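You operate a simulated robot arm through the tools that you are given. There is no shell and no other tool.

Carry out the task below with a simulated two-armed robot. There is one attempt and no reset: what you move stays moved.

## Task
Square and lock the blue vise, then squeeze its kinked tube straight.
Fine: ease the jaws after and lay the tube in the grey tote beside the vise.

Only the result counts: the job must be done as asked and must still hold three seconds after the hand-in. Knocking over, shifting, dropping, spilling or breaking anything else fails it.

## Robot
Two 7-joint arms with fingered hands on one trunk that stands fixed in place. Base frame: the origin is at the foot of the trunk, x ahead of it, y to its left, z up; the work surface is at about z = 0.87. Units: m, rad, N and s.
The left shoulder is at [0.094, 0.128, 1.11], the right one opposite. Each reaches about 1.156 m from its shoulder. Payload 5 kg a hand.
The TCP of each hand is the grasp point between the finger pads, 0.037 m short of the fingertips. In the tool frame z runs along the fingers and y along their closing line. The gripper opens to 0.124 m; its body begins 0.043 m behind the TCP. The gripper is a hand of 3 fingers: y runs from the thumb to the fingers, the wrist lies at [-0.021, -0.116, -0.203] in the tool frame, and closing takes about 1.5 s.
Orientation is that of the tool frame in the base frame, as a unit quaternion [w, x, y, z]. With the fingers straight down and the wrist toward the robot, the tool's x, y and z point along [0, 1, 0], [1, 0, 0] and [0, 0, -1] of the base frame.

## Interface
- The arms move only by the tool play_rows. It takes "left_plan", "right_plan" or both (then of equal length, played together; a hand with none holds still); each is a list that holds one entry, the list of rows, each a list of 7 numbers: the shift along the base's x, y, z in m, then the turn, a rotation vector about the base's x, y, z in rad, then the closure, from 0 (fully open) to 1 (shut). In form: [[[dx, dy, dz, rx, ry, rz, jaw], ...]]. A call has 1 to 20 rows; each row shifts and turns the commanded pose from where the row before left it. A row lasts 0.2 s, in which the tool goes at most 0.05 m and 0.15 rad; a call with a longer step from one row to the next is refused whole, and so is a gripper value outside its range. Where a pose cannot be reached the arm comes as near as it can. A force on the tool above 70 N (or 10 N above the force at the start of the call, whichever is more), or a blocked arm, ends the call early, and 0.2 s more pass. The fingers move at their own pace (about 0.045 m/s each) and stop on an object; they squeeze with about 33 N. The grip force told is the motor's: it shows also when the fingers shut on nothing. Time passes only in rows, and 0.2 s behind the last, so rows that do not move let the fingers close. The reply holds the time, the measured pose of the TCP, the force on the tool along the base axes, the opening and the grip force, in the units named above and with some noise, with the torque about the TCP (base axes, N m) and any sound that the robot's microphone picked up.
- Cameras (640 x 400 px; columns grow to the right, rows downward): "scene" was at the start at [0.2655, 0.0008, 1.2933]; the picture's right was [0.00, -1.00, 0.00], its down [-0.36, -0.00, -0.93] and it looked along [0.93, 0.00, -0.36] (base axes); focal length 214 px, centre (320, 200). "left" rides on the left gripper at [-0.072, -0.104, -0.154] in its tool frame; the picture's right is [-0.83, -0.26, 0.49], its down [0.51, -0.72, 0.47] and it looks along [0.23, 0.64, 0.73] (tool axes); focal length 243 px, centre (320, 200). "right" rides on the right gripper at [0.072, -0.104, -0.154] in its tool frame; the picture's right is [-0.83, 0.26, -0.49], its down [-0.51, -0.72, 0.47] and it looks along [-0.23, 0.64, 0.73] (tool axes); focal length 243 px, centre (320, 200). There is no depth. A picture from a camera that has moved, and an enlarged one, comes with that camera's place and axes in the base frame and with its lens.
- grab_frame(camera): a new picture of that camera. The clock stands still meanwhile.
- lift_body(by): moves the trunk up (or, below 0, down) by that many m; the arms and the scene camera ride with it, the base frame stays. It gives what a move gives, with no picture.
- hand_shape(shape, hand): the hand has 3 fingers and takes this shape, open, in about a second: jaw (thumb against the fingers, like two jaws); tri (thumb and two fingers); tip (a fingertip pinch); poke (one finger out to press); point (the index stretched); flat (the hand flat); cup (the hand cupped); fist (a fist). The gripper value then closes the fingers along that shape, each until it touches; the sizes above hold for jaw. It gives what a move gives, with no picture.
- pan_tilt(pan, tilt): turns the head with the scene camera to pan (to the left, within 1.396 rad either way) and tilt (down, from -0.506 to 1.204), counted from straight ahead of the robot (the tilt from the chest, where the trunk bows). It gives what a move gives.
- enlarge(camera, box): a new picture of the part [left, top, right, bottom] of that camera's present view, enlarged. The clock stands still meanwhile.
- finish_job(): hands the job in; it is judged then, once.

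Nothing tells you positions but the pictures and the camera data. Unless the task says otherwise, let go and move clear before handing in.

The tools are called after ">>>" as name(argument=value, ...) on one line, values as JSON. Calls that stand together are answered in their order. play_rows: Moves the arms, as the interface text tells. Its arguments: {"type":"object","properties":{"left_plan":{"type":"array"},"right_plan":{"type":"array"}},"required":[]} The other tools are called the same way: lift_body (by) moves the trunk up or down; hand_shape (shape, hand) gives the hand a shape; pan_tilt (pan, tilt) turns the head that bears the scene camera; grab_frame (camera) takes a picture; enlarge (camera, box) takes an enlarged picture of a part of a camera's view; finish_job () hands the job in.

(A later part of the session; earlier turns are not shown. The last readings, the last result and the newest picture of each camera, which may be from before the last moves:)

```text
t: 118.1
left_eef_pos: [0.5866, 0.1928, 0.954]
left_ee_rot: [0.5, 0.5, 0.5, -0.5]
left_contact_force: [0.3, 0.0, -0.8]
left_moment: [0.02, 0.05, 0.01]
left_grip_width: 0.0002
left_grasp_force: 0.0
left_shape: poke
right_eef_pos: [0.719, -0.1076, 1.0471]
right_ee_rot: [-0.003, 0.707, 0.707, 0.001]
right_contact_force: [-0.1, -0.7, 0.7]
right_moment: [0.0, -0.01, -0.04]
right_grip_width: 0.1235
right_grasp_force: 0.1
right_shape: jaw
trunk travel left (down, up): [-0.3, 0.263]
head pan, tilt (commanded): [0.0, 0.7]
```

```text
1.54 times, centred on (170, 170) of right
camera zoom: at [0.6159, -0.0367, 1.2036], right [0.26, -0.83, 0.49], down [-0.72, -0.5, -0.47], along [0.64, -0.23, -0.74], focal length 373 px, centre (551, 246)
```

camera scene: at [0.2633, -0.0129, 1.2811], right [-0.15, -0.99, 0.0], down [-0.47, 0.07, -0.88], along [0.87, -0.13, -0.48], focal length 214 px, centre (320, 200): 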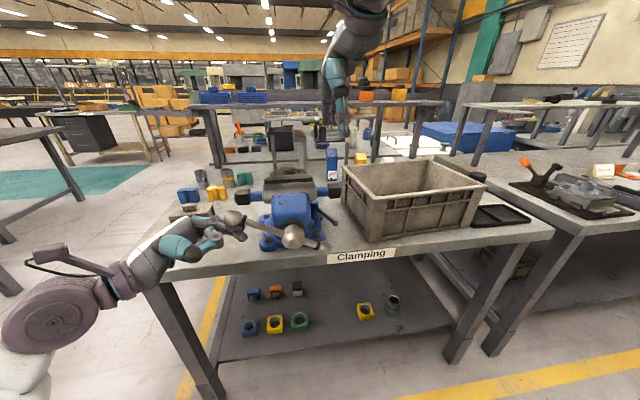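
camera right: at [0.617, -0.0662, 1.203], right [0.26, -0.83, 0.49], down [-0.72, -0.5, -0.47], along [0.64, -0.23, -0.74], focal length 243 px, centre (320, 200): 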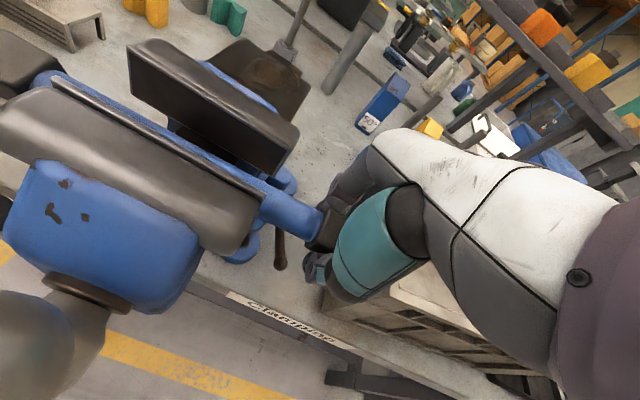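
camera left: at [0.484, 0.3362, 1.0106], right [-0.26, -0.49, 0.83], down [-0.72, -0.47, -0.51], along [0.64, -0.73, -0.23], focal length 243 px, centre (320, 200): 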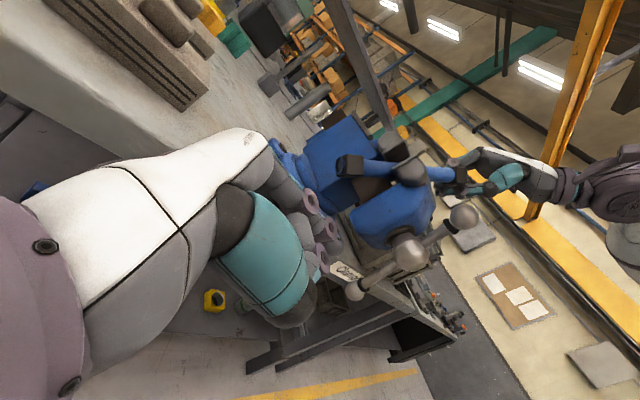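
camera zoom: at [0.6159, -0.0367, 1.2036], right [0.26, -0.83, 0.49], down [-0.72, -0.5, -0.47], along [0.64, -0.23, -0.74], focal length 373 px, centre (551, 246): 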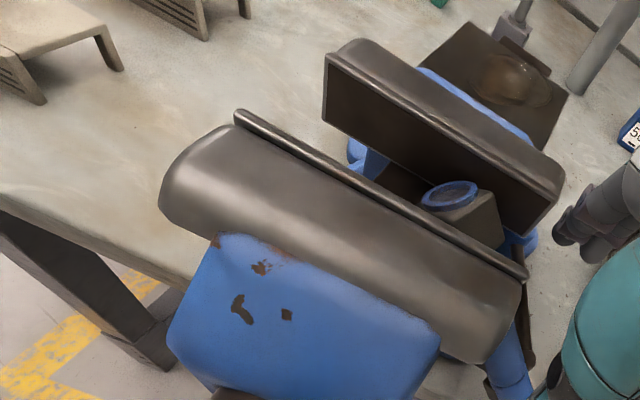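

>>> grab_frame(camera="scene")

>>> enlarge(camera="scene", box=[300, 110, 420, 230])

>>> grab_frame(camera="right")

```text
taken
camera scene: at [0.2571, 0.0004, 1.2637], right [0.0, -1.0, 0.0], down [-0.64, 0.0, -0.77], along [0.77, 0.0, -0.64], focal length 214 px, centre (320, 200)
```

scene: 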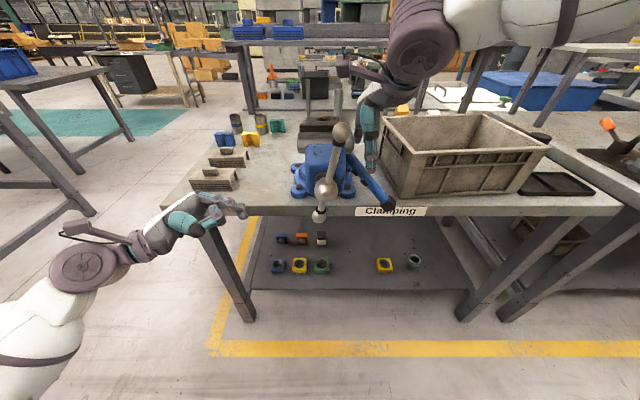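

```text
3.33 times, centred on (360, 170) of scene
camera zoom: at [0.2571, 0.0004, 1.2637], right [0.0, -1.0, 0.0], down [-0.64, 0.0, -0.77], along [0.77, 0.0, -0.64], focal length 715 px, centre (187, 300)
```

zoom: 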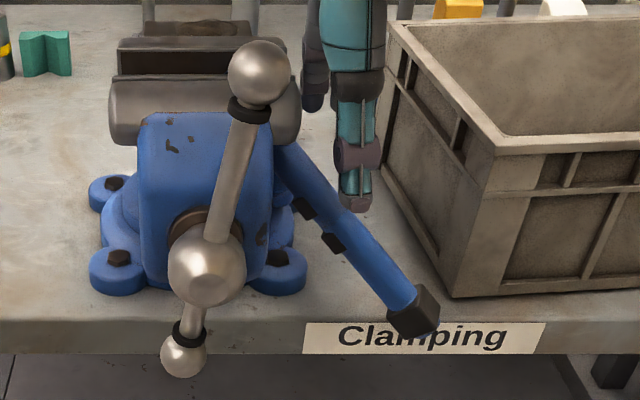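

```text
taken
camera right: at [0.6159, -0.0367, 1.2036], right [0.26, -0.83, 0.49], down [-0.72, -0.5, -0.47], along [0.64, -0.23, -0.74], focal length 243 px, centre (320, 200)
```

right: 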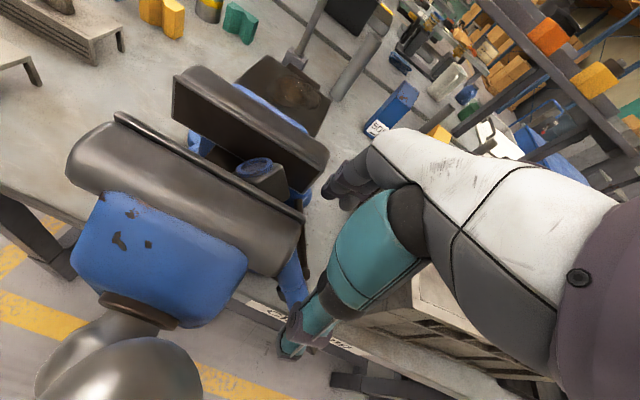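

The tube tipped over its support when I let go: it now leans from the jaws over the lock lever with its right end low near the bench's front edge. Time is paused, so I'll look carefully before acting.

>>> enlarge(camera="scene", box=[330, 150, 420, 220])

>>> enlarge(camera="right", box=[160, 110, 340, 370])

>>> grab_frame(camera="left")

```text
5.71 times, centred on (375, 185) of scene
camera zoom: at [0.2571, 0.0004, 1.2637], right [0.0, -1.0, 0.0], down [-0.64, 0.0, -0.77], along [0.77, 0.0, -0.64], focal length 1226 px, centre (6, 286)
```

zoom: 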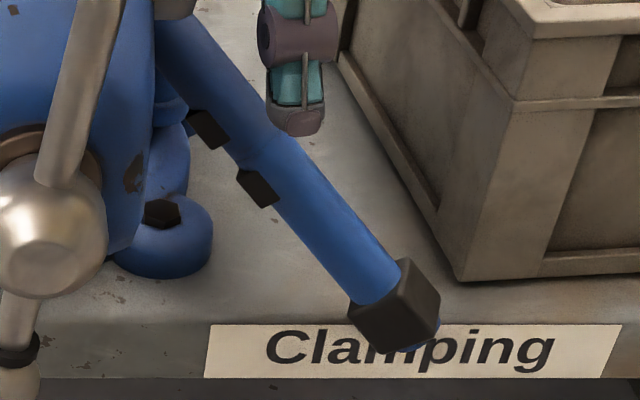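

```text
1.54 times, centred on (250, 240) of right
camera zoom: at [0.6159, -0.0367, 1.2036], right [0.26, -0.83, 0.49], down [-0.72, -0.5, -0.47], along [0.64, -0.23, -0.74], focal length 373 px, centre (428, 138)
```

zoom: 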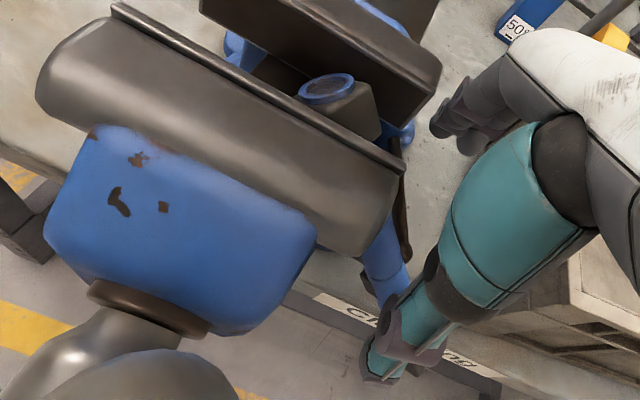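

```text
taken
camera left: at [0.483, 0.3464, 1.0263], right [-0.26, -0.49, 0.83], down [-0.72, -0.47, -0.51], along [0.64, -0.73, -0.23], focal length 243 px, centre (320, 200)
```

left: 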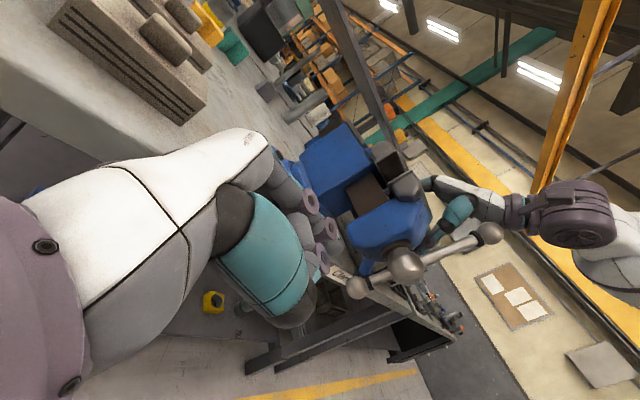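

>>> play_rows(right_plan=[[[0, 0, 0, 0, 0, 0, 0]]])

>>> enlarge(camera="scene", box=[330, 150, 420, 220])

>>> enlarge(camera="right", box=[160, 110, 340, 370])

```text
t: 118.5
left_eef_pos: [0.5872, 0.1937, 0.9529]
left_ee_rot: [0.5, 0.5, 0.5, -0.5]
left_contact_force: [-0.3, 0.1, 0.5]
left_moment: [0.03, 0.02, 0.0]
left_grip_width: 0.0002
left_grasp_force: 0.1
left_shape: poke
right_eef_pos: [0.7194, -0.1069, 1.0461]
right_ee_rot: [-0.004, 0.707, 0.707, 0.0]
right_contact_force: [0.4, -0.6, -0.6]
right_moment: [-0.01, 0.01, 0.0]
right_grip_width: 0.1234
right_grasp_force: 0.1
right_shape: jaw
trunk travel left (down, up): [-0.3, 0.263]
head pan, tilt (commanded): [0.0, 0.7]
```

```text
5.71 times, centred on (375, 185) of scene
camera zoom: at [0.2574, 0.0006, 1.2636], right [0.0, -1.0, 0.0], down [-0.64, 0.0, -0.76], along [0.76, 0.0, -0.64], focal length 1226 px, centre (6, 286)
```

zoom: 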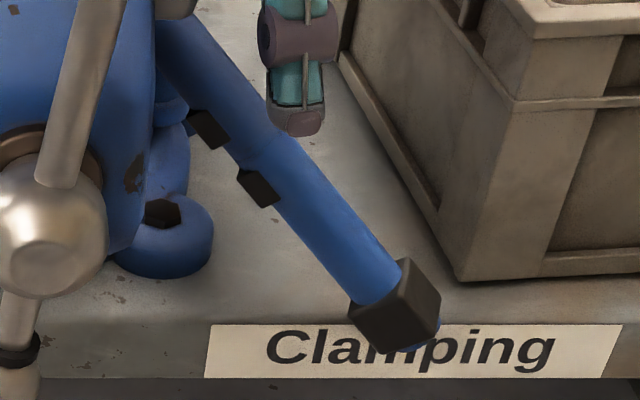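

```text
1.54 times, centred on (250, 240) of right
camera zoom: at [0.6162, -0.0366, 1.2034], right [0.26, -0.83, 0.49], down [-0.72, -0.5, -0.47], along [0.64, -0.23, -0.74], focal length 373 px, centre (428, 138)
```

zoom: 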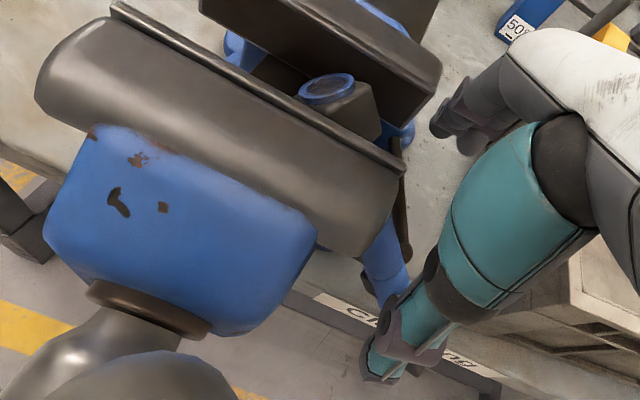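

The tube is at rest, leaning: upper end between the jaws, lower collar over the bench's front edge. I'll refine its pose with closer views before re-gripping it near its middle.

>>> enlarge(camera="right", box=[230, 230, 320, 340])

>>> enlarge(camera="scene", box=[345, 150, 405, 215])

```text
3.64 times, centred on (275, 285) of right
camera zoom: at [0.6162, -0.0366, 1.2034], right [0.26, -0.83, 0.49], down [-0.72, -0.5, -0.47], along [0.64, -0.23, -0.74], focal length 882 px, centre (484, -109)
```

zoom: 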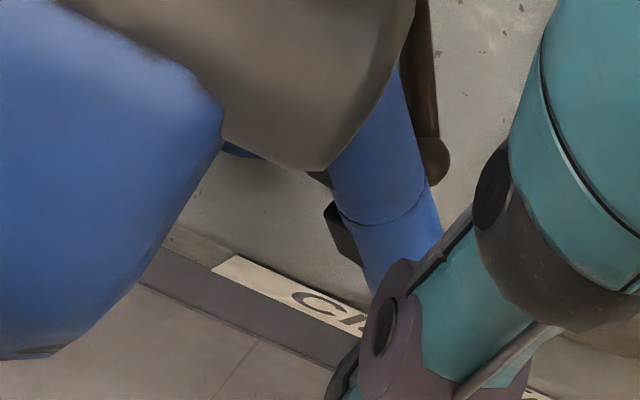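

```text
6.15 times, centred on (375, 182) of scene
camera zoom: at [0.2574, 0.0006, 1.2636], right [0.0, -1.0, 0.0], down [-0.64, 0.0, -0.76], along [0.76, 0.0, -0.64], focal length 1320 px, centre (-18, 308)
```

zoom: 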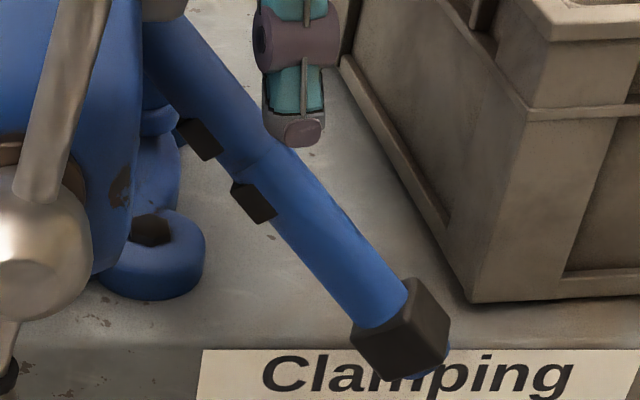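

The kinked-spot of the tube (now straight) is at about (0.695, -0.109, 0.978), close to its centre of mass. I'll align the open right hand with it (small yaw and lean) and check before descending.

>>> play_rows(right_plan=[[[-0.008, 0.001, 0, 0, 0, -0.105, 0], [-0.008, 0.001, 0, 0, 0, -0.105, 0], [-0.0055, 0.001, 0, 0.098, -0.021, 0, 0], [0, 0, 0, 0.098, -0.021, 0, 0]]])

>>> grab_frame(camera="right")

>>> enlarge(camera="scene", box=[330, 100, 420, 220])

```text
t: 119.5
left_eef_pos: [0.5876, 0.1939, 0.9527]
left_ee_rot: [0.499, 0.5, 0.501, -0.5]
left_contact_force: [0.5, -0.7, 0.8]
left_moment: [0.03, 0.02, 0.0]
left_grip_width: 0.0
left_grasp_force: 0.1
left_shape: poke
right_eef_pos: [0.698, -0.1053, 1.0485]
right_ee_rot: [-0.067, 0.773, 0.626, 0.079]
right_contact_force: [-0.1, -0.8, -0.1]
right_moment: [-0.01, -0.03, 0.02]
right_grip_width: 0.1236
right_grasp_force: 0.0
right_shape: jaw
trunk travel left (down, up): [-0.3, 0.263]
head pan, tilt (commanded): [0.0, 0.7]
```

```text
taken
camera right: at [0.6061, -0.0453, 1.215], right [0.07, -0.95, 0.31], down [-0.79, -0.24, -0.56], along [0.61, -0.21, -0.77], focal length 243 px, centre (320, 200)
```

right: 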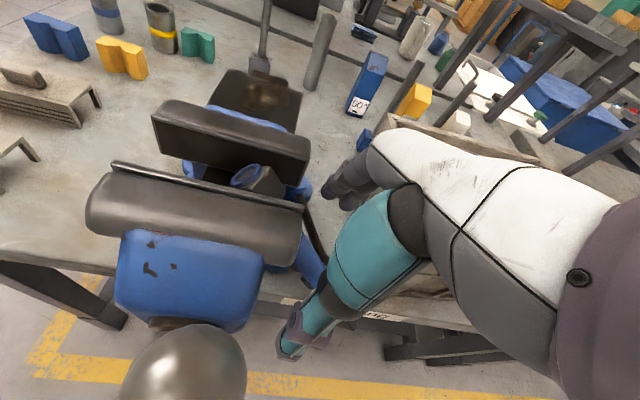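

```text
3.33 times, centred on (375, 160) of scene
camera zoom: at [0.2577, 0.0001, 1.2636], right [0.0, -1.0, 0.0], down [-0.64, 0.0, -0.76], along [0.76, 0.0, -0.64], focal length 715 px, centre (137, 333)
```

zoom: 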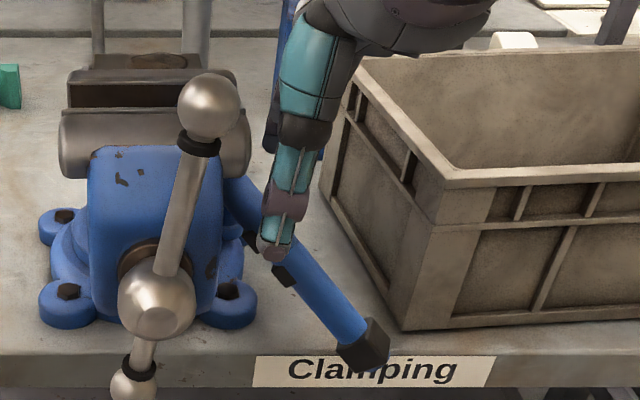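

>>> play_rows(right_plan=[[[0, 0, -0.016, 0, 0, 0, 0], [0, 0, -0.016, 0, 0, 0, 0], [0, 0, -0.012, 0, 0, 0, 0]]])

>>> enlarge(camera="scene", box=[330, 100, 420, 220])

>>> enlarge(camera="right", box=[200, 140, 360, 380])

```text
t: 120.3
left_eef_pos: [0.5875, 0.1939, 0.9533]
left_ee_rot: [-0.499, -0.5, -0.5, 0.5]
left_contact_force: [0.5, -0.4, 0.4]
left_moment: [-0.03, 0.01, 0.01]
left_grip_width: 0.0001
left_grasp_force: 0.1
left_shape: poke
right_eef_pos: [0.6986, -0.1061, 1.0039]
right_ee_rot: [-0.066, 0.773, 0.627, 0.079]
right_contact_force: [-0.2, -0.2, -0.2]
right_moment: [-0.03, 0.01, -0.01]
right_grip_width: 0.1235
right_grasp_force: 0.0
right_shape: jaw
trunk travel left (down, up): [-0.3, 0.263]
head pan, tilt (commanded): [0.0, 0.7]
```

```text
3.33 times, centred on (375, 160) of scene
camera zoom: at [0.2577, 0.0004, 1.2636], right [0.0, -1.0, 0.0], down [-0.64, 0.0, -0.76], along [0.76, 0.0, -0.64], focal length 715 px, centre (137, 333)
```

zoom: 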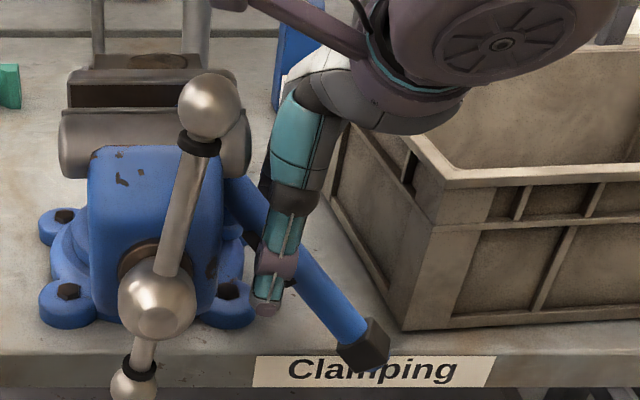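

```text
1.67 times, centred on (280, 260) of right
camera zoom: at [0.6069, -0.0451, 1.1713], right [0.07, -0.95, 0.31], down [-0.79, -0.24, -0.56], along [0.61, -0.21, -0.77], focal length 404 px, centre (387, 100)
```

zoom: 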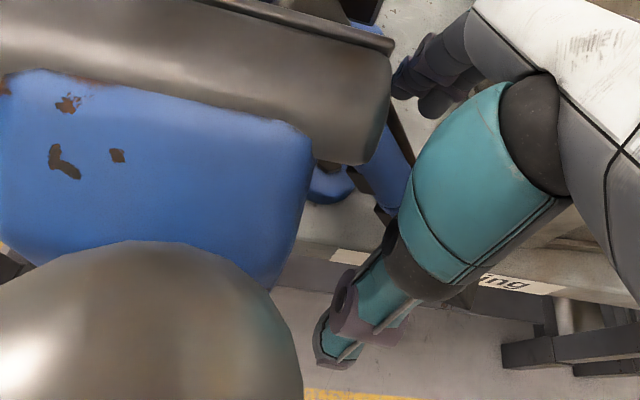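

>>> play_rows(right_plan=[[[0, 0, 0, 0, 0, 0, 0.3], [0, 0, 0, 0, 0, 0, 0.5], [0, 0, 0, 0, 0, 0, 0.7], [0, 0, 0, 0, 0, 0, 0.85], [0, 0, 0, 0, 0, 0, 1], [0, 0, 0, 0, 0, 0, 1], [0, 0, 0, 0, 0, 0, 1], [0, 0, 0, 0, 0, 0, 1]]])

>>> enlarge(camera="scene", box=[330, 100, 420, 220])

>>> enlarge(camera="right", box=[200, 140, 360, 380])

```text
t: 122.1
left_eef_pos: [0.5867, 0.194, 0.9539]
left_ee_rot: [0.5, 0.5, 0.501, -0.499]
left_contact_force: [0.8, -0.2, -0.3]
left_moment: [0.0, -0.03, -0.04]
left_grip_width: 0.0
left_grasp_force: 0.0
left_shape: poke
right_eef_pos: [0.6994, -0.1043, 1.0039]
right_ee_rot: [-0.066, 0.773, 0.626, 0.077]
right_contact_force: [0.3, 0.4, 0.0]
right_moment: [-0.01, 0.0, -0.04]
right_grip_width: 0.0
right_grasp_force: 18.5
right_shape: jaw
trunk travel left (down, up): [-0.3, 0.263]
head pan, tilt (commanded): [0.0, 0.7]
```

```text
3.33 times, centred on (375, 160) of scene
camera zoom: at [0.2574, 0.0005, 1.2636], right [0.0, -1.0, 0.0], down [-0.64, 0.0, -0.76], along [0.76, 0.0, -0.64], focal length 715 px, centre (137, 333)
```

zoom: 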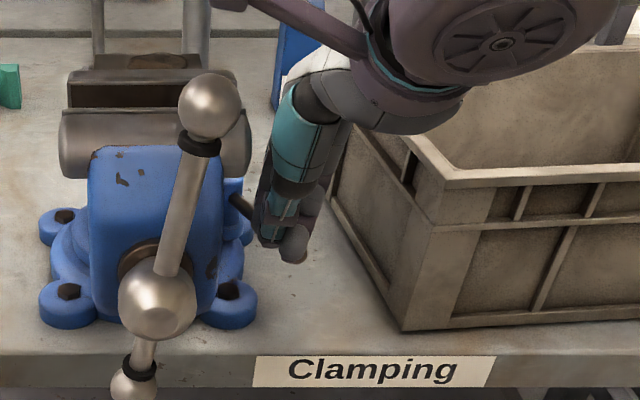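

```text
1.67 times, centred on (280, 260) of right
camera zoom: at [0.6065, -0.0449, 1.1715], right [0.07, -0.95, 0.31], down [-0.79, -0.24, -0.56], along [0.61, -0.21, -0.77], focal length 404 px, centre (387, 100)
```

zoom: 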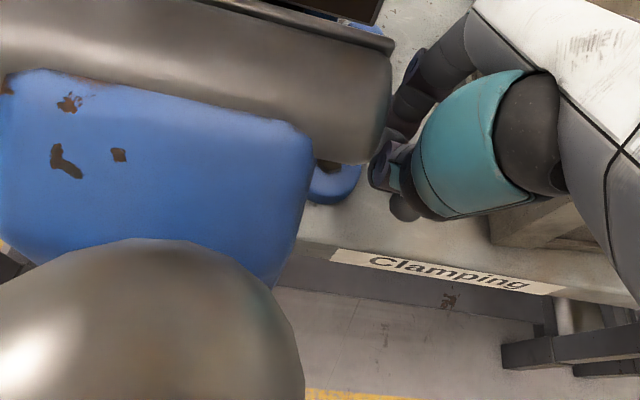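

>>> grab_frame(camera="scene")

>>> pan_tilt(pan=-0.1, tilt=1.1)

>>> grab_frame(camera="scene")

>>> grab_frame(camera="right")

>>> grab_frame(camera="left")

```text
taken
camera scene: at [0.2574, 0.0005, 1.2636], right [0.0, -1.0, 0.0], down [-0.64, 0.0, -0.76], along [0.76, 0.0, -0.64], focal length 214 px, centre (320, 200)
```

scene: 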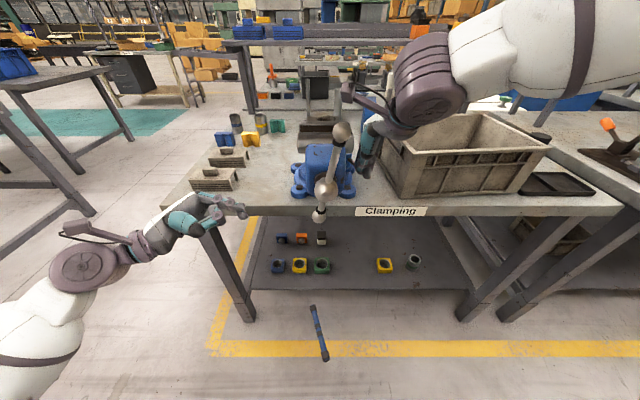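

```text
t: 122.9
left_eef_pos: [0.5884, 0.1927, 0.9531]
left_ee_rot: [0.5, 0.5, 0.5, -0.5]
left_contact_force: [0.2, 1.1, 1.3]
left_moment: [0.01, -0.04, 0.01]
left_grip_width: 0.0
left_grasp_force: 0.1
left_shape: poke
right_eef_pos: [0.6988, -0.1052, 1.0035]
right_ee_rot: [-0.066, 0.774, 0.625, 0.079]
right_contact_force: [0.6, 0.6, 1.0]
right_moment: [-0.01, -0.01, 0.01]
right_grip_width: 0.0
right_grasp_force: 33.6
right_shape: jaw
trunk travel left (down, up): [-0.3, 0.263]
head pan, tilt (commanded): [-0.099, 1.1]
```

```text
taken
camera scene: at [0.2353, -0.0058, 1.2337], right [-0.1, -1.0, 0.0], down [-0.89, 0.09, -0.45], along [0.45, -0.05, -0.89], focal length 214 px, centre (320, 200)
```

scene: 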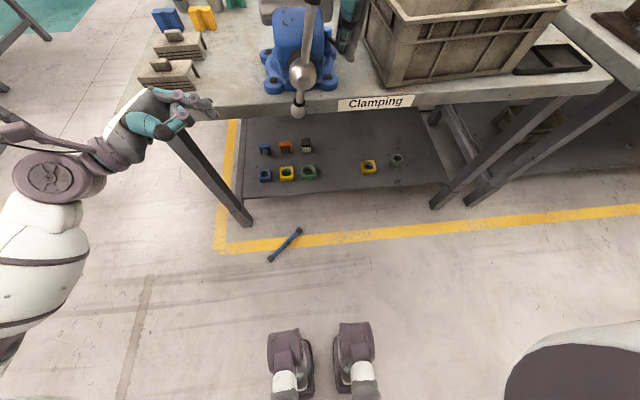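

```text
taken
camera right: at [0.6065, -0.0449, 1.1716], right [0.07, -0.95, 0.31], down [-0.79, -0.24, -0.56], along [0.61, -0.21, -0.77], focal length 243 px, centre (320, 200)
```

right: 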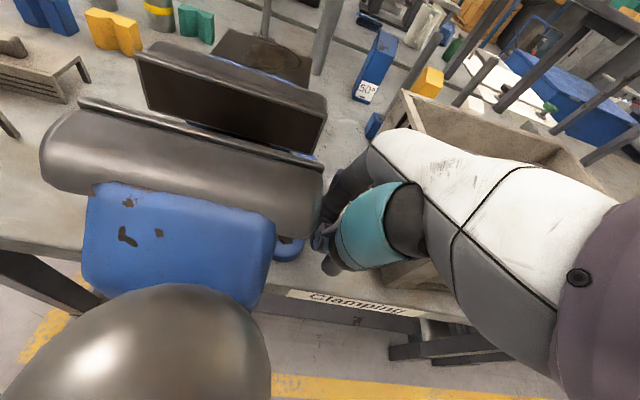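

```text
taken
camera left: at [0.4833, 0.3465, 1.0261], right [-0.26, -0.49, 0.83], down [-0.72, -0.47, -0.51], along [0.64, -0.73, -0.23], focal length 243 px, centre (320, 200)
```

left: 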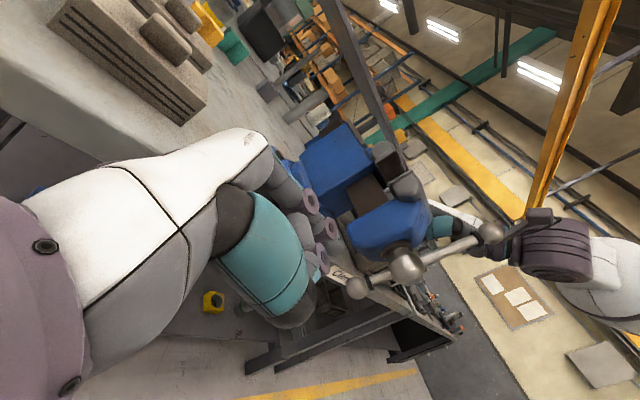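

The tube slipped out and fell; it is now lying on the floor in front of the bench, around (0.59, 0.16). Nothing else seems disturbed. With the trunk lowered the right arm should reach it, so I'll look at it closely and plan a pick-up at its middle.

>>> enlarge(camera="scene", box=[240, 210, 330, 280])

>>> enlarge(camera="scene", box=[120, 0, 620, 300])

```text
5.71 times, centred on (285, 245) of scene
camera zoom: at [0.2353, -0.0058, 1.2337], right [-0.1, -1.0, 0.0], down [-0.89, 0.09, -0.45], along [0.45, -0.05, -0.89], focal length 1226 px, centre (520, -57)
```

zoom: 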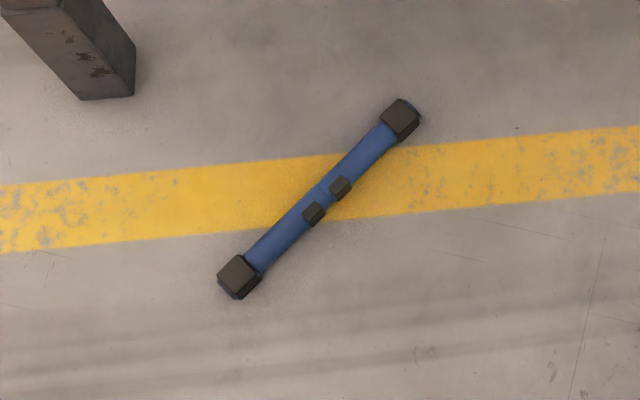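

```text
1.28 times, centred on (370, 150) of scene
camera zoom: at [0.2353, -0.0058, 1.2337], right [-0.1, -1.0, 0.0], down [-0.89, 0.09, -0.45], along [0.45, -0.05, -0.89], focal length 274 px, centre (256, 264)
```

zoom: 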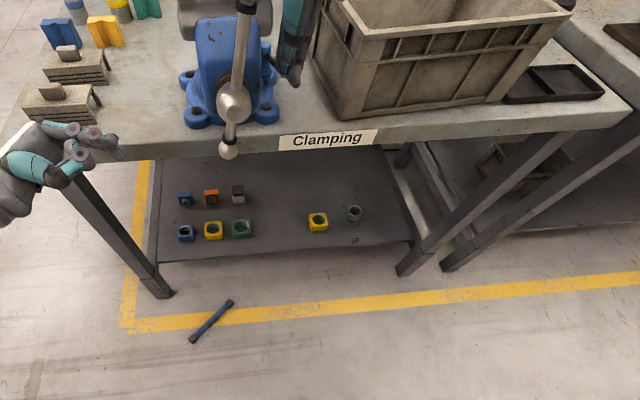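

The tube looks straight and intact. First I'll bring the right hand up clear of the vise, set it upright with ~41° yaw (across the tube), and pull it back in front of the bench; the left hand moves out to the left.

>>> play_rows(right_plan=[[[0, 0, 0.04, 0, 0, 0, 1], [0, 0, 0.045, 0, 0, 0, 1], [0, 0, 0.045, -0.098, 0.021, 0, 1], [0, 0, 0.045, -0.098, 0.021, 0, 1], [0, 0, 0.025, 0, 0, 0.133, 1], [-0.02, 0.005, 0, 0, 0, 0.133, 1], [-0.04, 0.005, 0, 0, 0, 0.133, 1], [-0.045, 0.01, 0, 0, 0, 0.133, 1], [-0.045, 0.01, 0, 0, 0, 0.133, 1], [-0.045, 0.01, 0, 0, 0, 0.133, 1], [-0.045, 0.01, 0, 0, 0, 0.133, 1]]], left_plan=[[[-0.02, 0.03, 0, 0, 0, 0, 0], [-0.02, 0.04, 0, 0, 0, 0, 0], [-0.02, 0.04, 0, 0, 0, 0, 0], [-0.02, 0.04, 0, 0, 0, 0, 0], [-0.02, 0.04, 0, 0, 0, 0, 0], [0, 0, 0, 0, 0, 0, 0], [0, 0, 0, 0, 0, 0, 0], [0, 0, 0, 0, 0, 0, 0], [0, 0, 0, 0, 0, 0, 0], [0, 0, 0, 0, 0, 0, 0], [0, 0, 0, 0, 0, 0, 0]]])

>>> grab_frame(camera="scene")

>>> grab_frame(camera="right")

```text
t: 125.3
left_eef_pos: [0.4864, 0.3802, 0.9535]
left_ee_rot: [0.499, 0.5, 0.501, -0.5]
left_contact_force: [1.0, -1.2, -0.1]
left_moment: [0.02, -0.02, 0.01]
left_grip_width: 0.0001
left_grasp_force: 0.0
left_shape: poke
right_eef_pos: [0.4575, -0.0559, 1.207]
right_ee_rot: [-0.002, 0.411, 0.912, -0.001]
right_contact_force: [-0.1, 0.3, 0.4]
right_moment: [0.01, -0.02, 0.02]
right_grip_width: 0.0003
right_grasp_force: 32.6
right_shape: jaw
trunk travel left (down, up): [-0.3, 0.263]
head pan, tilt (commanded): [-0.099, 1.1]
```

```text
taken
camera scene: at [0.2343, -0.0061, 1.2339], right [-0.1, -1.0, 0.0], down [-0.89, 0.09, -0.45], along [0.45, -0.04, -0.89], focal length 214 px, centre (320, 200)
```

scene: 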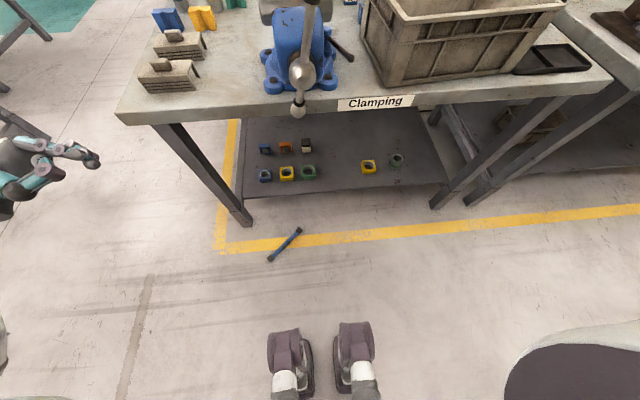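

```text
taken
camera right: at [0.3326, -0.0707, 1.3622], right [0.75, -0.45, 0.49], down [-0.21, -0.86, -0.47], along [0.63, 0.25, -0.73], focal length 243 px, centre (320, 200)
```

right: 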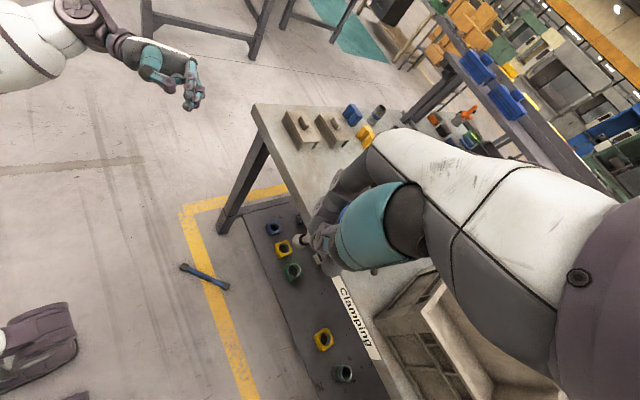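

>>> lift_body(by=-0.15)

>>> lift_body(by=-0.15)

>>> grab_frame(camera="scene")

>>> grab_frame(camera="right")

```text
t: 127.1
left_eef_pos: [0.4888, 0.3806, 0.8023]
left_ee_rot: [0.5, 0.5, 0.5, -0.5]
left_contact_force: [-0.8, 0.4, 0.1]
left_moment: [0.0, 0.02, 0.0]
left_grip_width: 0.0
left_grasp_force: 0.0
left_shape: poke
right_eef_pos: [0.4589, -0.0549, 1.0546]
right_ee_rot: [-0.002, 0.413, 0.911, 0.0]
right_contact_force: [-0.4, 0.4, 0.5]
right_moment: [0.03, 0.01, 0.01]
right_grip_width: 0.0
right_grasp_force: 32.5
right_shape: jaw
trunk travel left (down, up): [-0.15, 0.413]
head pan, tilt (commanded): [-0.099, 1.1]
```

```text
t: 128.8
left_eef_pos: [0.488, 0.3808, 0.6537]
left_ee_rot: [-0.5, -0.5, -0.5, 0.5]
left_contact_force: [0.0, 0.2, -0.3]
left_moment: [0.01, 0.0, 0.01]
left_grip_width: 0.0
left_grasp_force: 0.0
left_shape: poke
right_eef_pos: [0.4597, -0.0546, 0.9031]
right_ee_rot: [-0.003, 0.413, 0.911, 0.0]
right_contact_force: [-0.3, 0.2, 0.4]
right_moment: [0.01, -0.02, 0.01]
right_grip_width: 0.0001
right_grasp_force: 33.1
right_shape: jaw
trunk travel left (down, up): [0.0, 0.563]
head pan, tilt (commanded): [-0.099, 1.1]
```

```text
taken
camera scene: at [0.3305, -0.0058, 0.9176], right [-0.1, -1.0, 0.0], down [-0.89, 0.09, -0.45], along [0.45, -0.05, -0.89], focal length 214 px, centre (320, 200)
```

scene: 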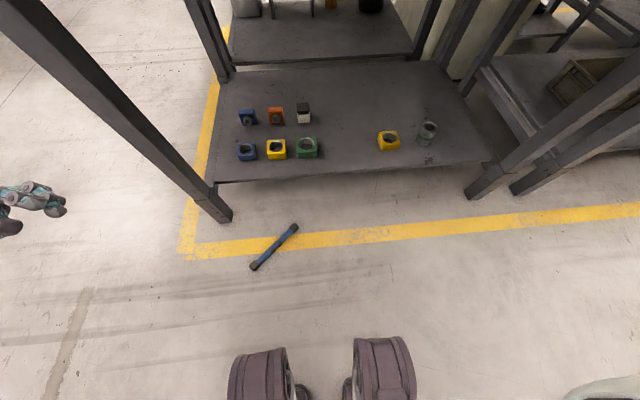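

```text
taken
camera right: at [0.3342, -0.0694, 1.0603], right [0.75, -0.45, 0.49], down [-0.21, -0.86, -0.47], along [0.63, 0.25, -0.74], focal length 243 px, centre (320, 200)
```

right: 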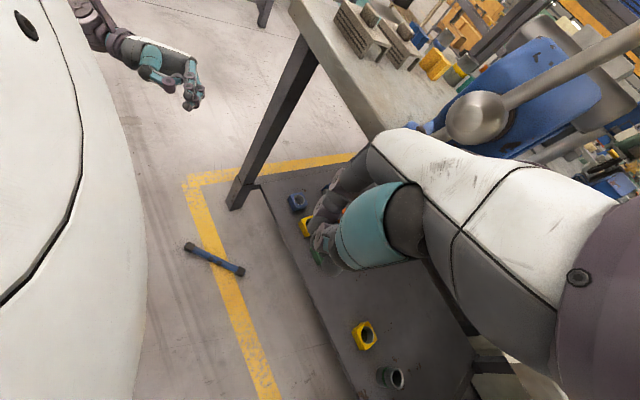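

I'm squatting now with the tube in view at about (0.583, 0.158) on the floor, lying at ~-48°. I'll lower the right hand (opening it) in front of the bench and move over the tube's middle.

>>> play_rows(right_plan=[[[0, 0, -0.045, 0, 0, 0, 0.7], [0, 0, -0.045, 0, 0, 0, 0.3], [0, 0, -0.045, 0, 0, 0, 0], [0, 0, -0.045, 0, 0, 0, 0], [0, 0, -0.045, 0, 0, 0, 0], [0, 0, -0.045, 0, 0, 0, 0], [0, 0, -0.045, 0, 0, 0, 0], [0.0205, 0.0355, 0, 0, 0, 0, 0], [0.0205, 0.0355, 0, 0, 0, 0, 0], [0.0205, 0.0355, 0, 0, 0, 0, 0], [0.0205, 0.0355, 0, 0, 0, 0, 0], [0.0205, 0.0355, 0, 0, 0, 0, 0], [0.0205, 0.0355, 0, 0, 0, 0, 0]]])

>>> grab_frame(camera="scene")

>>> grab_frame(camera="right")

```text
t: 131.6
left_eef_pos: [0.4893, 0.3814, 0.6533]
left_ee_rot: [0.5, 0.5, 0.5, -0.5]
left_contact_force: [-0.6, 0.1, -0.3]
left_moment: [-0.03, -0.02, 0.03]
left_grip_width: 0.0
left_grasp_force: 0.1
left_shape: poke
right_eef_pos: [0.6467, 0.0885, 0.6699]
right_ee_rot: [-0.004, 0.413, 0.911, -0.002]
right_contact_force: [-0.3, 0.7, 1.1]
right_moment: [0.01, 0.02, 0.04]
right_grip_width: 0.124
right_grasp_force: 0.1
right_shape: jaw
right hand out of reach, approached as far as the arm can: row 1, 2, 3, 4, 5, 6, 7, 11, 12, 13
trunk travel left (down, up): [0.0, 0.563]
head pan, tilt (commanded): [-0.099, 1.1]
```

```text
taken
camera scene: at [0.3305, -0.0058, 0.9176], right [-0.1, -1.0, 0.0], down [-0.89, 0.09, -0.45], along [0.45, -0.05, -0.89], focal length 214 px, centre (320, 200)
```

scene: 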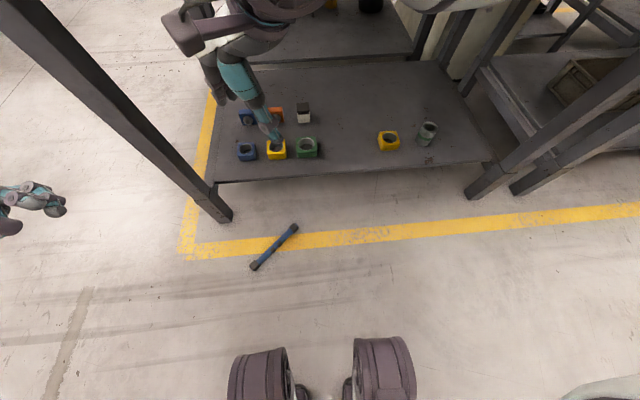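

```text
taken
camera right: at [0.5215, 0.0749, 0.8262], right [0.75, -0.45, 0.49], down [-0.21, -0.86, -0.47], along [0.63, 0.25, -0.74], focal length 243 px, centre (320, 200)
```

right: 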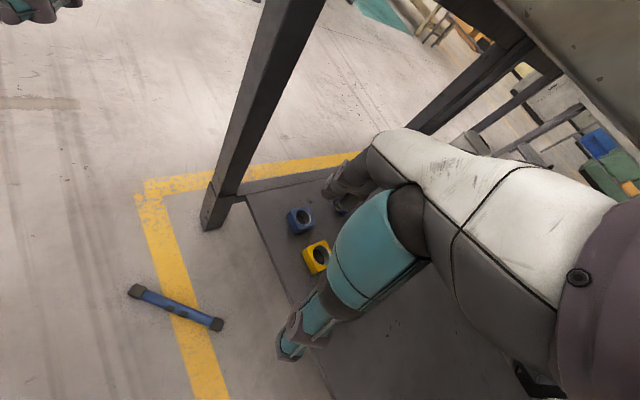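

>>> play_rows(right_plan=[[[-0.006, 0.008, -0.045, 0, 0, 0, 0], [-0.008, 0.01, -0.045, 0, 0, 0, 0], [-0.01, 0.01, -0.045, 0, 0, 0, 0], [-0.01, 0.01, -0.045, 0, 0, 0, 0], [-0.01, 0.01, -0.045, 0, 0, 0, 0], [-0.01, 0.01, -0.045, 0, 0, 0, 0], [-0.01, 0.01, -0.045, 0, 0, 0, 0]]])

>>> grab_frame(camera="scene")

>>> grab_frame(camera="right")

```text
t: 133.2
left_eef_pos: [0.4885, 0.3802, 0.6544]
left_ee_rot: [0.5, 0.5, 0.5, -0.5]
left_contact_force: [-1.2, -0.1, 0.3]
left_moment: [0.03, 0.02, -0.02]
left_grip_width: 0.0
left_grasp_force: 0.1
left_shape: poke
right_eef_pos: [0.5944, 0.087, 0.3867]
right_ee_rot: [-0.003, 0.413, 0.911, -0.001]
right_contact_force: [0.1, 0.8, 0.6]
right_moment: [0.02, 0.0, 0.0]
right_grip_width: 0.124
right_grasp_force: 0.0
right_shape: jaw
right hand out of reach, approached as far as the arm can: row 1, 2, 3, 4, 5, 6, 7
trunk travel left (down, up): [0.0, 0.563]
head pan, tilt (commanded): [-0.099, 1.1]
```

```text
taken
camera scene: at [0.3306, -0.0065, 0.9176], right [-0.1, -0.99, 0.0], down [-0.89, 0.09, -0.45], along [0.45, -0.04, -0.89], focal length 214 px, centre (320, 200)
```

scene: 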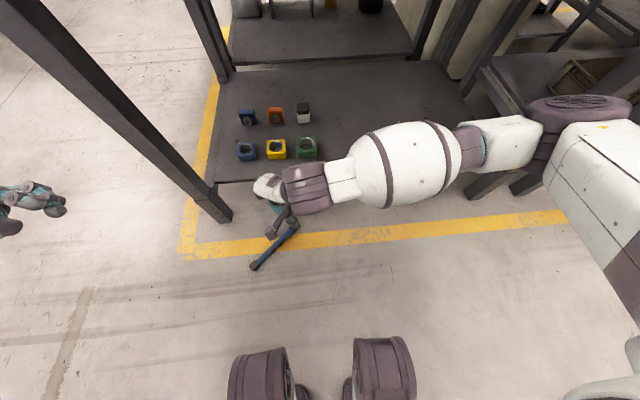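

```text
taken
camera right: at [0.4682, 0.0712, 0.5421], right [0.75, -0.45, 0.49], down [-0.21, -0.86, -0.47], along [0.63, 0.25, -0.74], focal length 243 px, centre (320, 200)
```

right: 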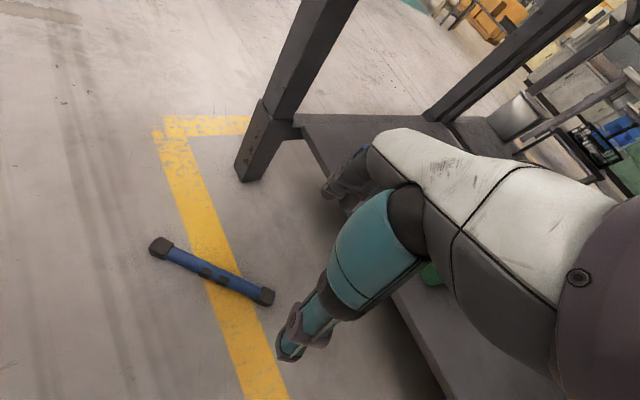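

The right hand's reach across to the left is limited in this yaw. I'll turn it closer to straight (yaw ~12°) and see if it can get over the tube's middle.

>>> play_rows(right_plan=[[[0, 0.005, 0, 0, 0, -0.125, 0], [0, 0.005, 0, 0, 0, -0.125, 0], [0, 0.01, 0, 0, 0, -0.125, 0], [0, 0.02, 0, 0, 0, -0.125, 0], [-0.005, 0.02, 0, 0, 0, 0, 0], [-0.005, 0.012, 0, 0, 0, 0, 0]]])

>>> grab_frame(camera="scene")

>>> grab_frame(camera="right")

```text
t: 134.6
left_eef_pos: [0.4891, 0.3801, 0.6538]
left_ee_rot: [0.5, 0.5, 0.5, -0.5]
left_contact_force: [-0.6, -0.5, -0.9]
left_moment: [-0.01, 0.03, -0.02]
left_grip_width: 0.0
left_grasp_force: 0.0
left_shape: poke
right_eef_pos: [0.5694, 0.0566, 0.4164]
right_ee_rot: [-0.004, 0.548, 0.836, -0.001]
right_contact_force: [0.1, 0.3, 0.0]
right_moment: [0.01, 0.0, 0.04]
right_grip_width: 0.1239
right_grasp_force: 0.1
right_shape: jaw
right hand out of reach, approached as far as the arm can: row 1, 2, 3, 4, 5, 6
trunk travel left (down, up): [0.0, 0.563]
head pan, tilt (commanded): [-0.099, 1.1]
```

```text
taken
camera scene: at [0.3306, -0.0057, 0.9176], right [-0.1, -1.0, 0.0], down [-0.89, 0.09, -0.45], along [0.45, -0.05, -0.89], focal length 214 px, centre (320, 200)
```

scene: 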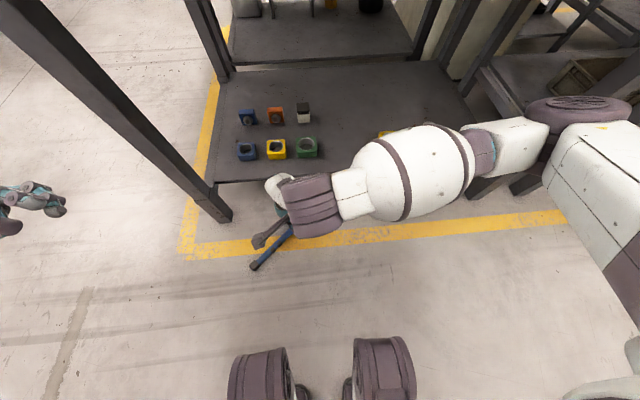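

```text
taken
camera right: at [0.4466, 0.0811, 0.5737], right [0.57, -0.66, 0.49], down [-0.46, -0.75, -0.47], along [0.68, 0.04, -0.74], focal length 243 px, centre (320, 200)
```

right: 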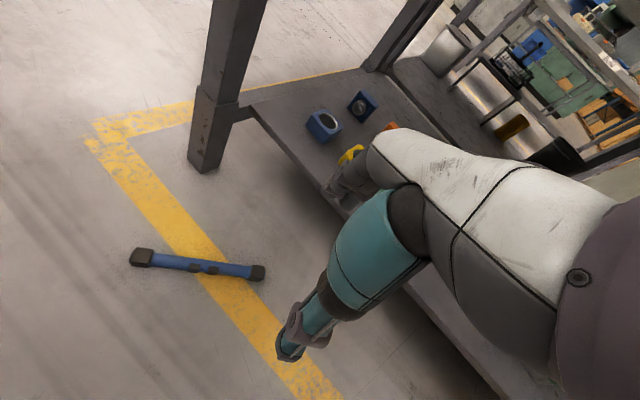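

The right arm can't reach that far across when low. The left arm is better placed: I'll withdraw the right hand to the right, and set the left hand to jaw shape, fingers down.

>>> hand_shape(hand="left", shape="jaw")

>>> play_rows(left_plan=[[[0.005, -0.005, 0, 0.1428, 0, 0, 0], [0.005, -0.005, 0, 0.1428, 0, 0, 0], [0.005, -0.005, 0, 0.1428, 0, 0, 0], [0.005, -0.01, 0, 0.1428, 0, 0, 0], [0.005, -0.01, 0, 0.1428, 0, 0, 0], [0.005, -0.01, 0, 0.1428, 0, 0, 0], [0.005, -0.01, 0, 0.1428, 0, 0, 0], [0.005, -0.01, 0, 0.1428, 0, 0, 0], [0.005, -0.01, 0, 0.1428, 0, 0, 0], [0.005, -0.01, 0, 0.1428, 0, 0, 0], [0.005, -0.01, 0, 0.1428, 0, 0, 0]]], right_plan=[[[0, -0.03, 0, 0, 0, 0, 0], [0, -0.03, 0, 0, 0, 0, 0], [0, -0.03, 0.01, 0, 0, 0, 0], [0, -0.03, 0.01, 0, 0, 0, 0], [0, -0.03, 0.01, 0, 0, 0, 0], [0, -0.03, 0.01, 0, 0, 0, 0], [0, -0.03, 0.01, 0, 0, 0, 0], [0, -0.03, 0.01, 0, 0, 0, 0], [0, -0.03, 0.01, 0, 0, 0, 0], [0, -0.03, 0.01, 0, 0, 0, 0], [0, -0.03, 0.01, 0, 0, 0, 0]]])

>>> grab_frame(camera="scene")

>>> grab_frame(camera="left")

```text
t: 135.5
left_eef_pos: [0.4883, 0.381, 0.6531]
left_ee_rot: [0.5, 0.5, 0.5, -0.5]
left_contact_force: [0.3, -0.1, 0.3]
left_moment: [-0.01, -0.04, 0.0]
left_grip_width: 0.124
left_grasp_force: 0.0
left_shape: jaw
right_eef_pos: [0.5703, 0.0565, 0.4172]
right_ee_rot: [-0.004, 0.549, 0.836, -0.001]
right_contact_force: [0.2, -0.5, -0.3]
right_moment: [0.0, 0.01, 0.01]
right_grip_width: 0.1238
right_grasp_force: 0.1
right_shape: jaw
trunk travel left (down, up): [0.0, 0.563]
head pan, tilt (commanded): [-0.099, 1.1]
```

```text
t: 137.9
left_eef_pos: [0.6079, 0.3323, 0.6594]
left_ee_rot: [-0.002, 0.707, 0.707, -0.001]
left_contact_force: [0.1, 0.1, -0.1]
left_moment: [0.01, 0.02, 0.03]
left_grip_width: 0.1239
left_grasp_force: 0.1
left_shape: jaw
left hand out of reach, approached as far as the arm can: row 7, 8, 9, 10, 11
right_eef_pos: [0.5894, -0.2723, 0.5001]
right_ee_rot: [-0.004, 0.549, 0.836, 0.0]
right_contact_force: [-0.4, 0.0, 0.5]
right_moment: [0.02, -0.06, -0.04]
right_grip_width: 0.124
right_grasp_force: 0.2
right_shape: jaw
right hand out of reach, approached as far as the arm can: row 5, 6, 7
trunk travel left (down, up): [0.0, 0.563]
head pan, tilt (commanded): [-0.099, 1.1]
```

```text
taken
camera scene: at [0.3306, -0.0061, 0.9176], right [-0.1, -1.0, 0.0], down [-0.89, 0.09, -0.45], along [0.45, -0.04, -0.89], focal length 214 px, centre (320, 200)
```

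scene: 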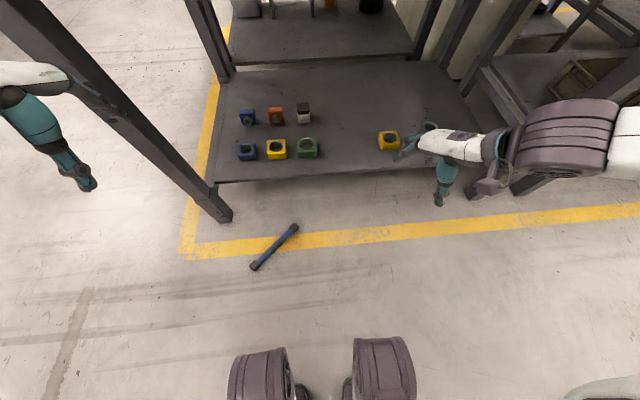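

```text
taken
camera left: at [0.5052, 0.2589, 0.8141], right [-0.26, -0.83, -0.49], down [-0.72, 0.51, -0.47], along [0.64, 0.23, -0.73], focal length 243 px, centre (320, 200)
```

left: 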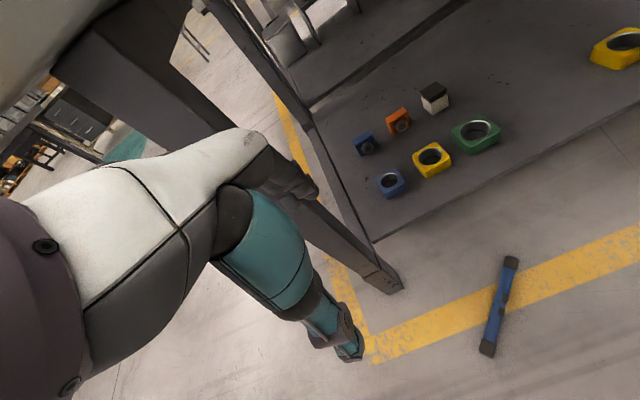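

>>> play_rows(left_plan=[[[0, -0.02, -0.04, 0, 0, 0, 0], [-0.003, -0.022, -0.04, 0, 0, 0, 0], [-0.003, -0.022, -0.04, 0, 0, 0, 0], [-0.003, -0.022, -0.04, 0, 0, 0, 0], [-0.003, -0.022, -0.04, 0, 0, 0, 0], [-0.003, -0.022, -0.04, 0, 0, 0, 0], [-0.003, -0.022, -0.04, 0, 0, 0, 0], [-0.003, -0.022, -0.04, 0, 0, 0, 0]]])

>>> grab_frame(camera="scene")

>>> grab_frame(camera="left")

```text
t: 139.7
left_eef_pos: [0.6084, 0.1651, 0.3359]
left_ee_rot: [0.001, 0.708, 0.707, -0.001]
left_contact_force: [-0.3, 0.5, -0.1]
left_moment: [-0.01, 0.0, -0.01]
left_grip_width: 0.1241
left_grasp_force: 0.0
left_shape: jaw
left hand out of reach, approached as far as the arm can: row 1, 2, 3
right_eef_pos: [0.5887, -0.2728, 0.4983]
right_ee_rot: [-0.004, 0.549, 0.836, -0.001]
right_contact_force: [0.6, -0.7, 0.3]
right_moment: [0.03, -0.01, -0.02]
right_grip_width: 0.124
right_grasp_force: 0.1
right_shape: jaw
trunk travel left (down, up): [0.0, 0.563]
head pan, tilt (commanded): [-0.099, 1.1]
```

```text
taken
camera scene: at [0.331, -0.0054, 0.9174], right [-0.1, -1.0, 0.0], down [-0.89, 0.09, -0.45], along [0.45, -0.05, -0.89], focal length 214 px, centre (320, 200)
```

scene: 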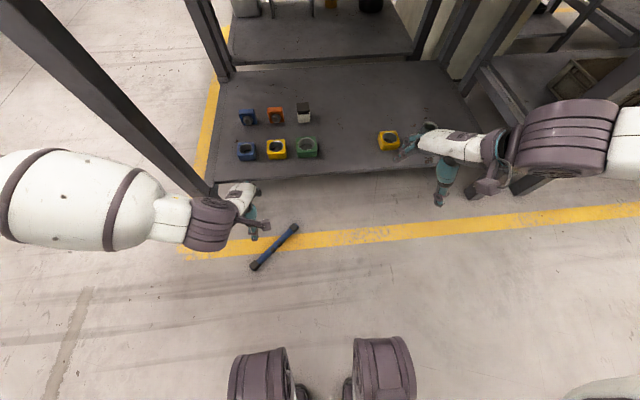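

```text
taken
camera left: at [0.5045, 0.0921, 0.4901], right [-0.26, -0.83, -0.49], down [-0.72, 0.51, -0.47], along [0.64, 0.23, -0.73], focal length 243 px, centre (320, 200)
```

left: 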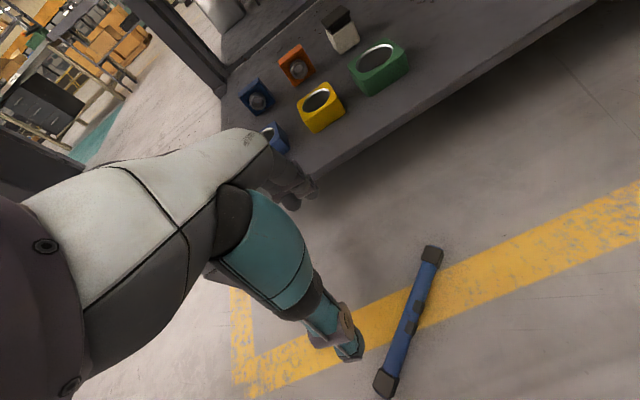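

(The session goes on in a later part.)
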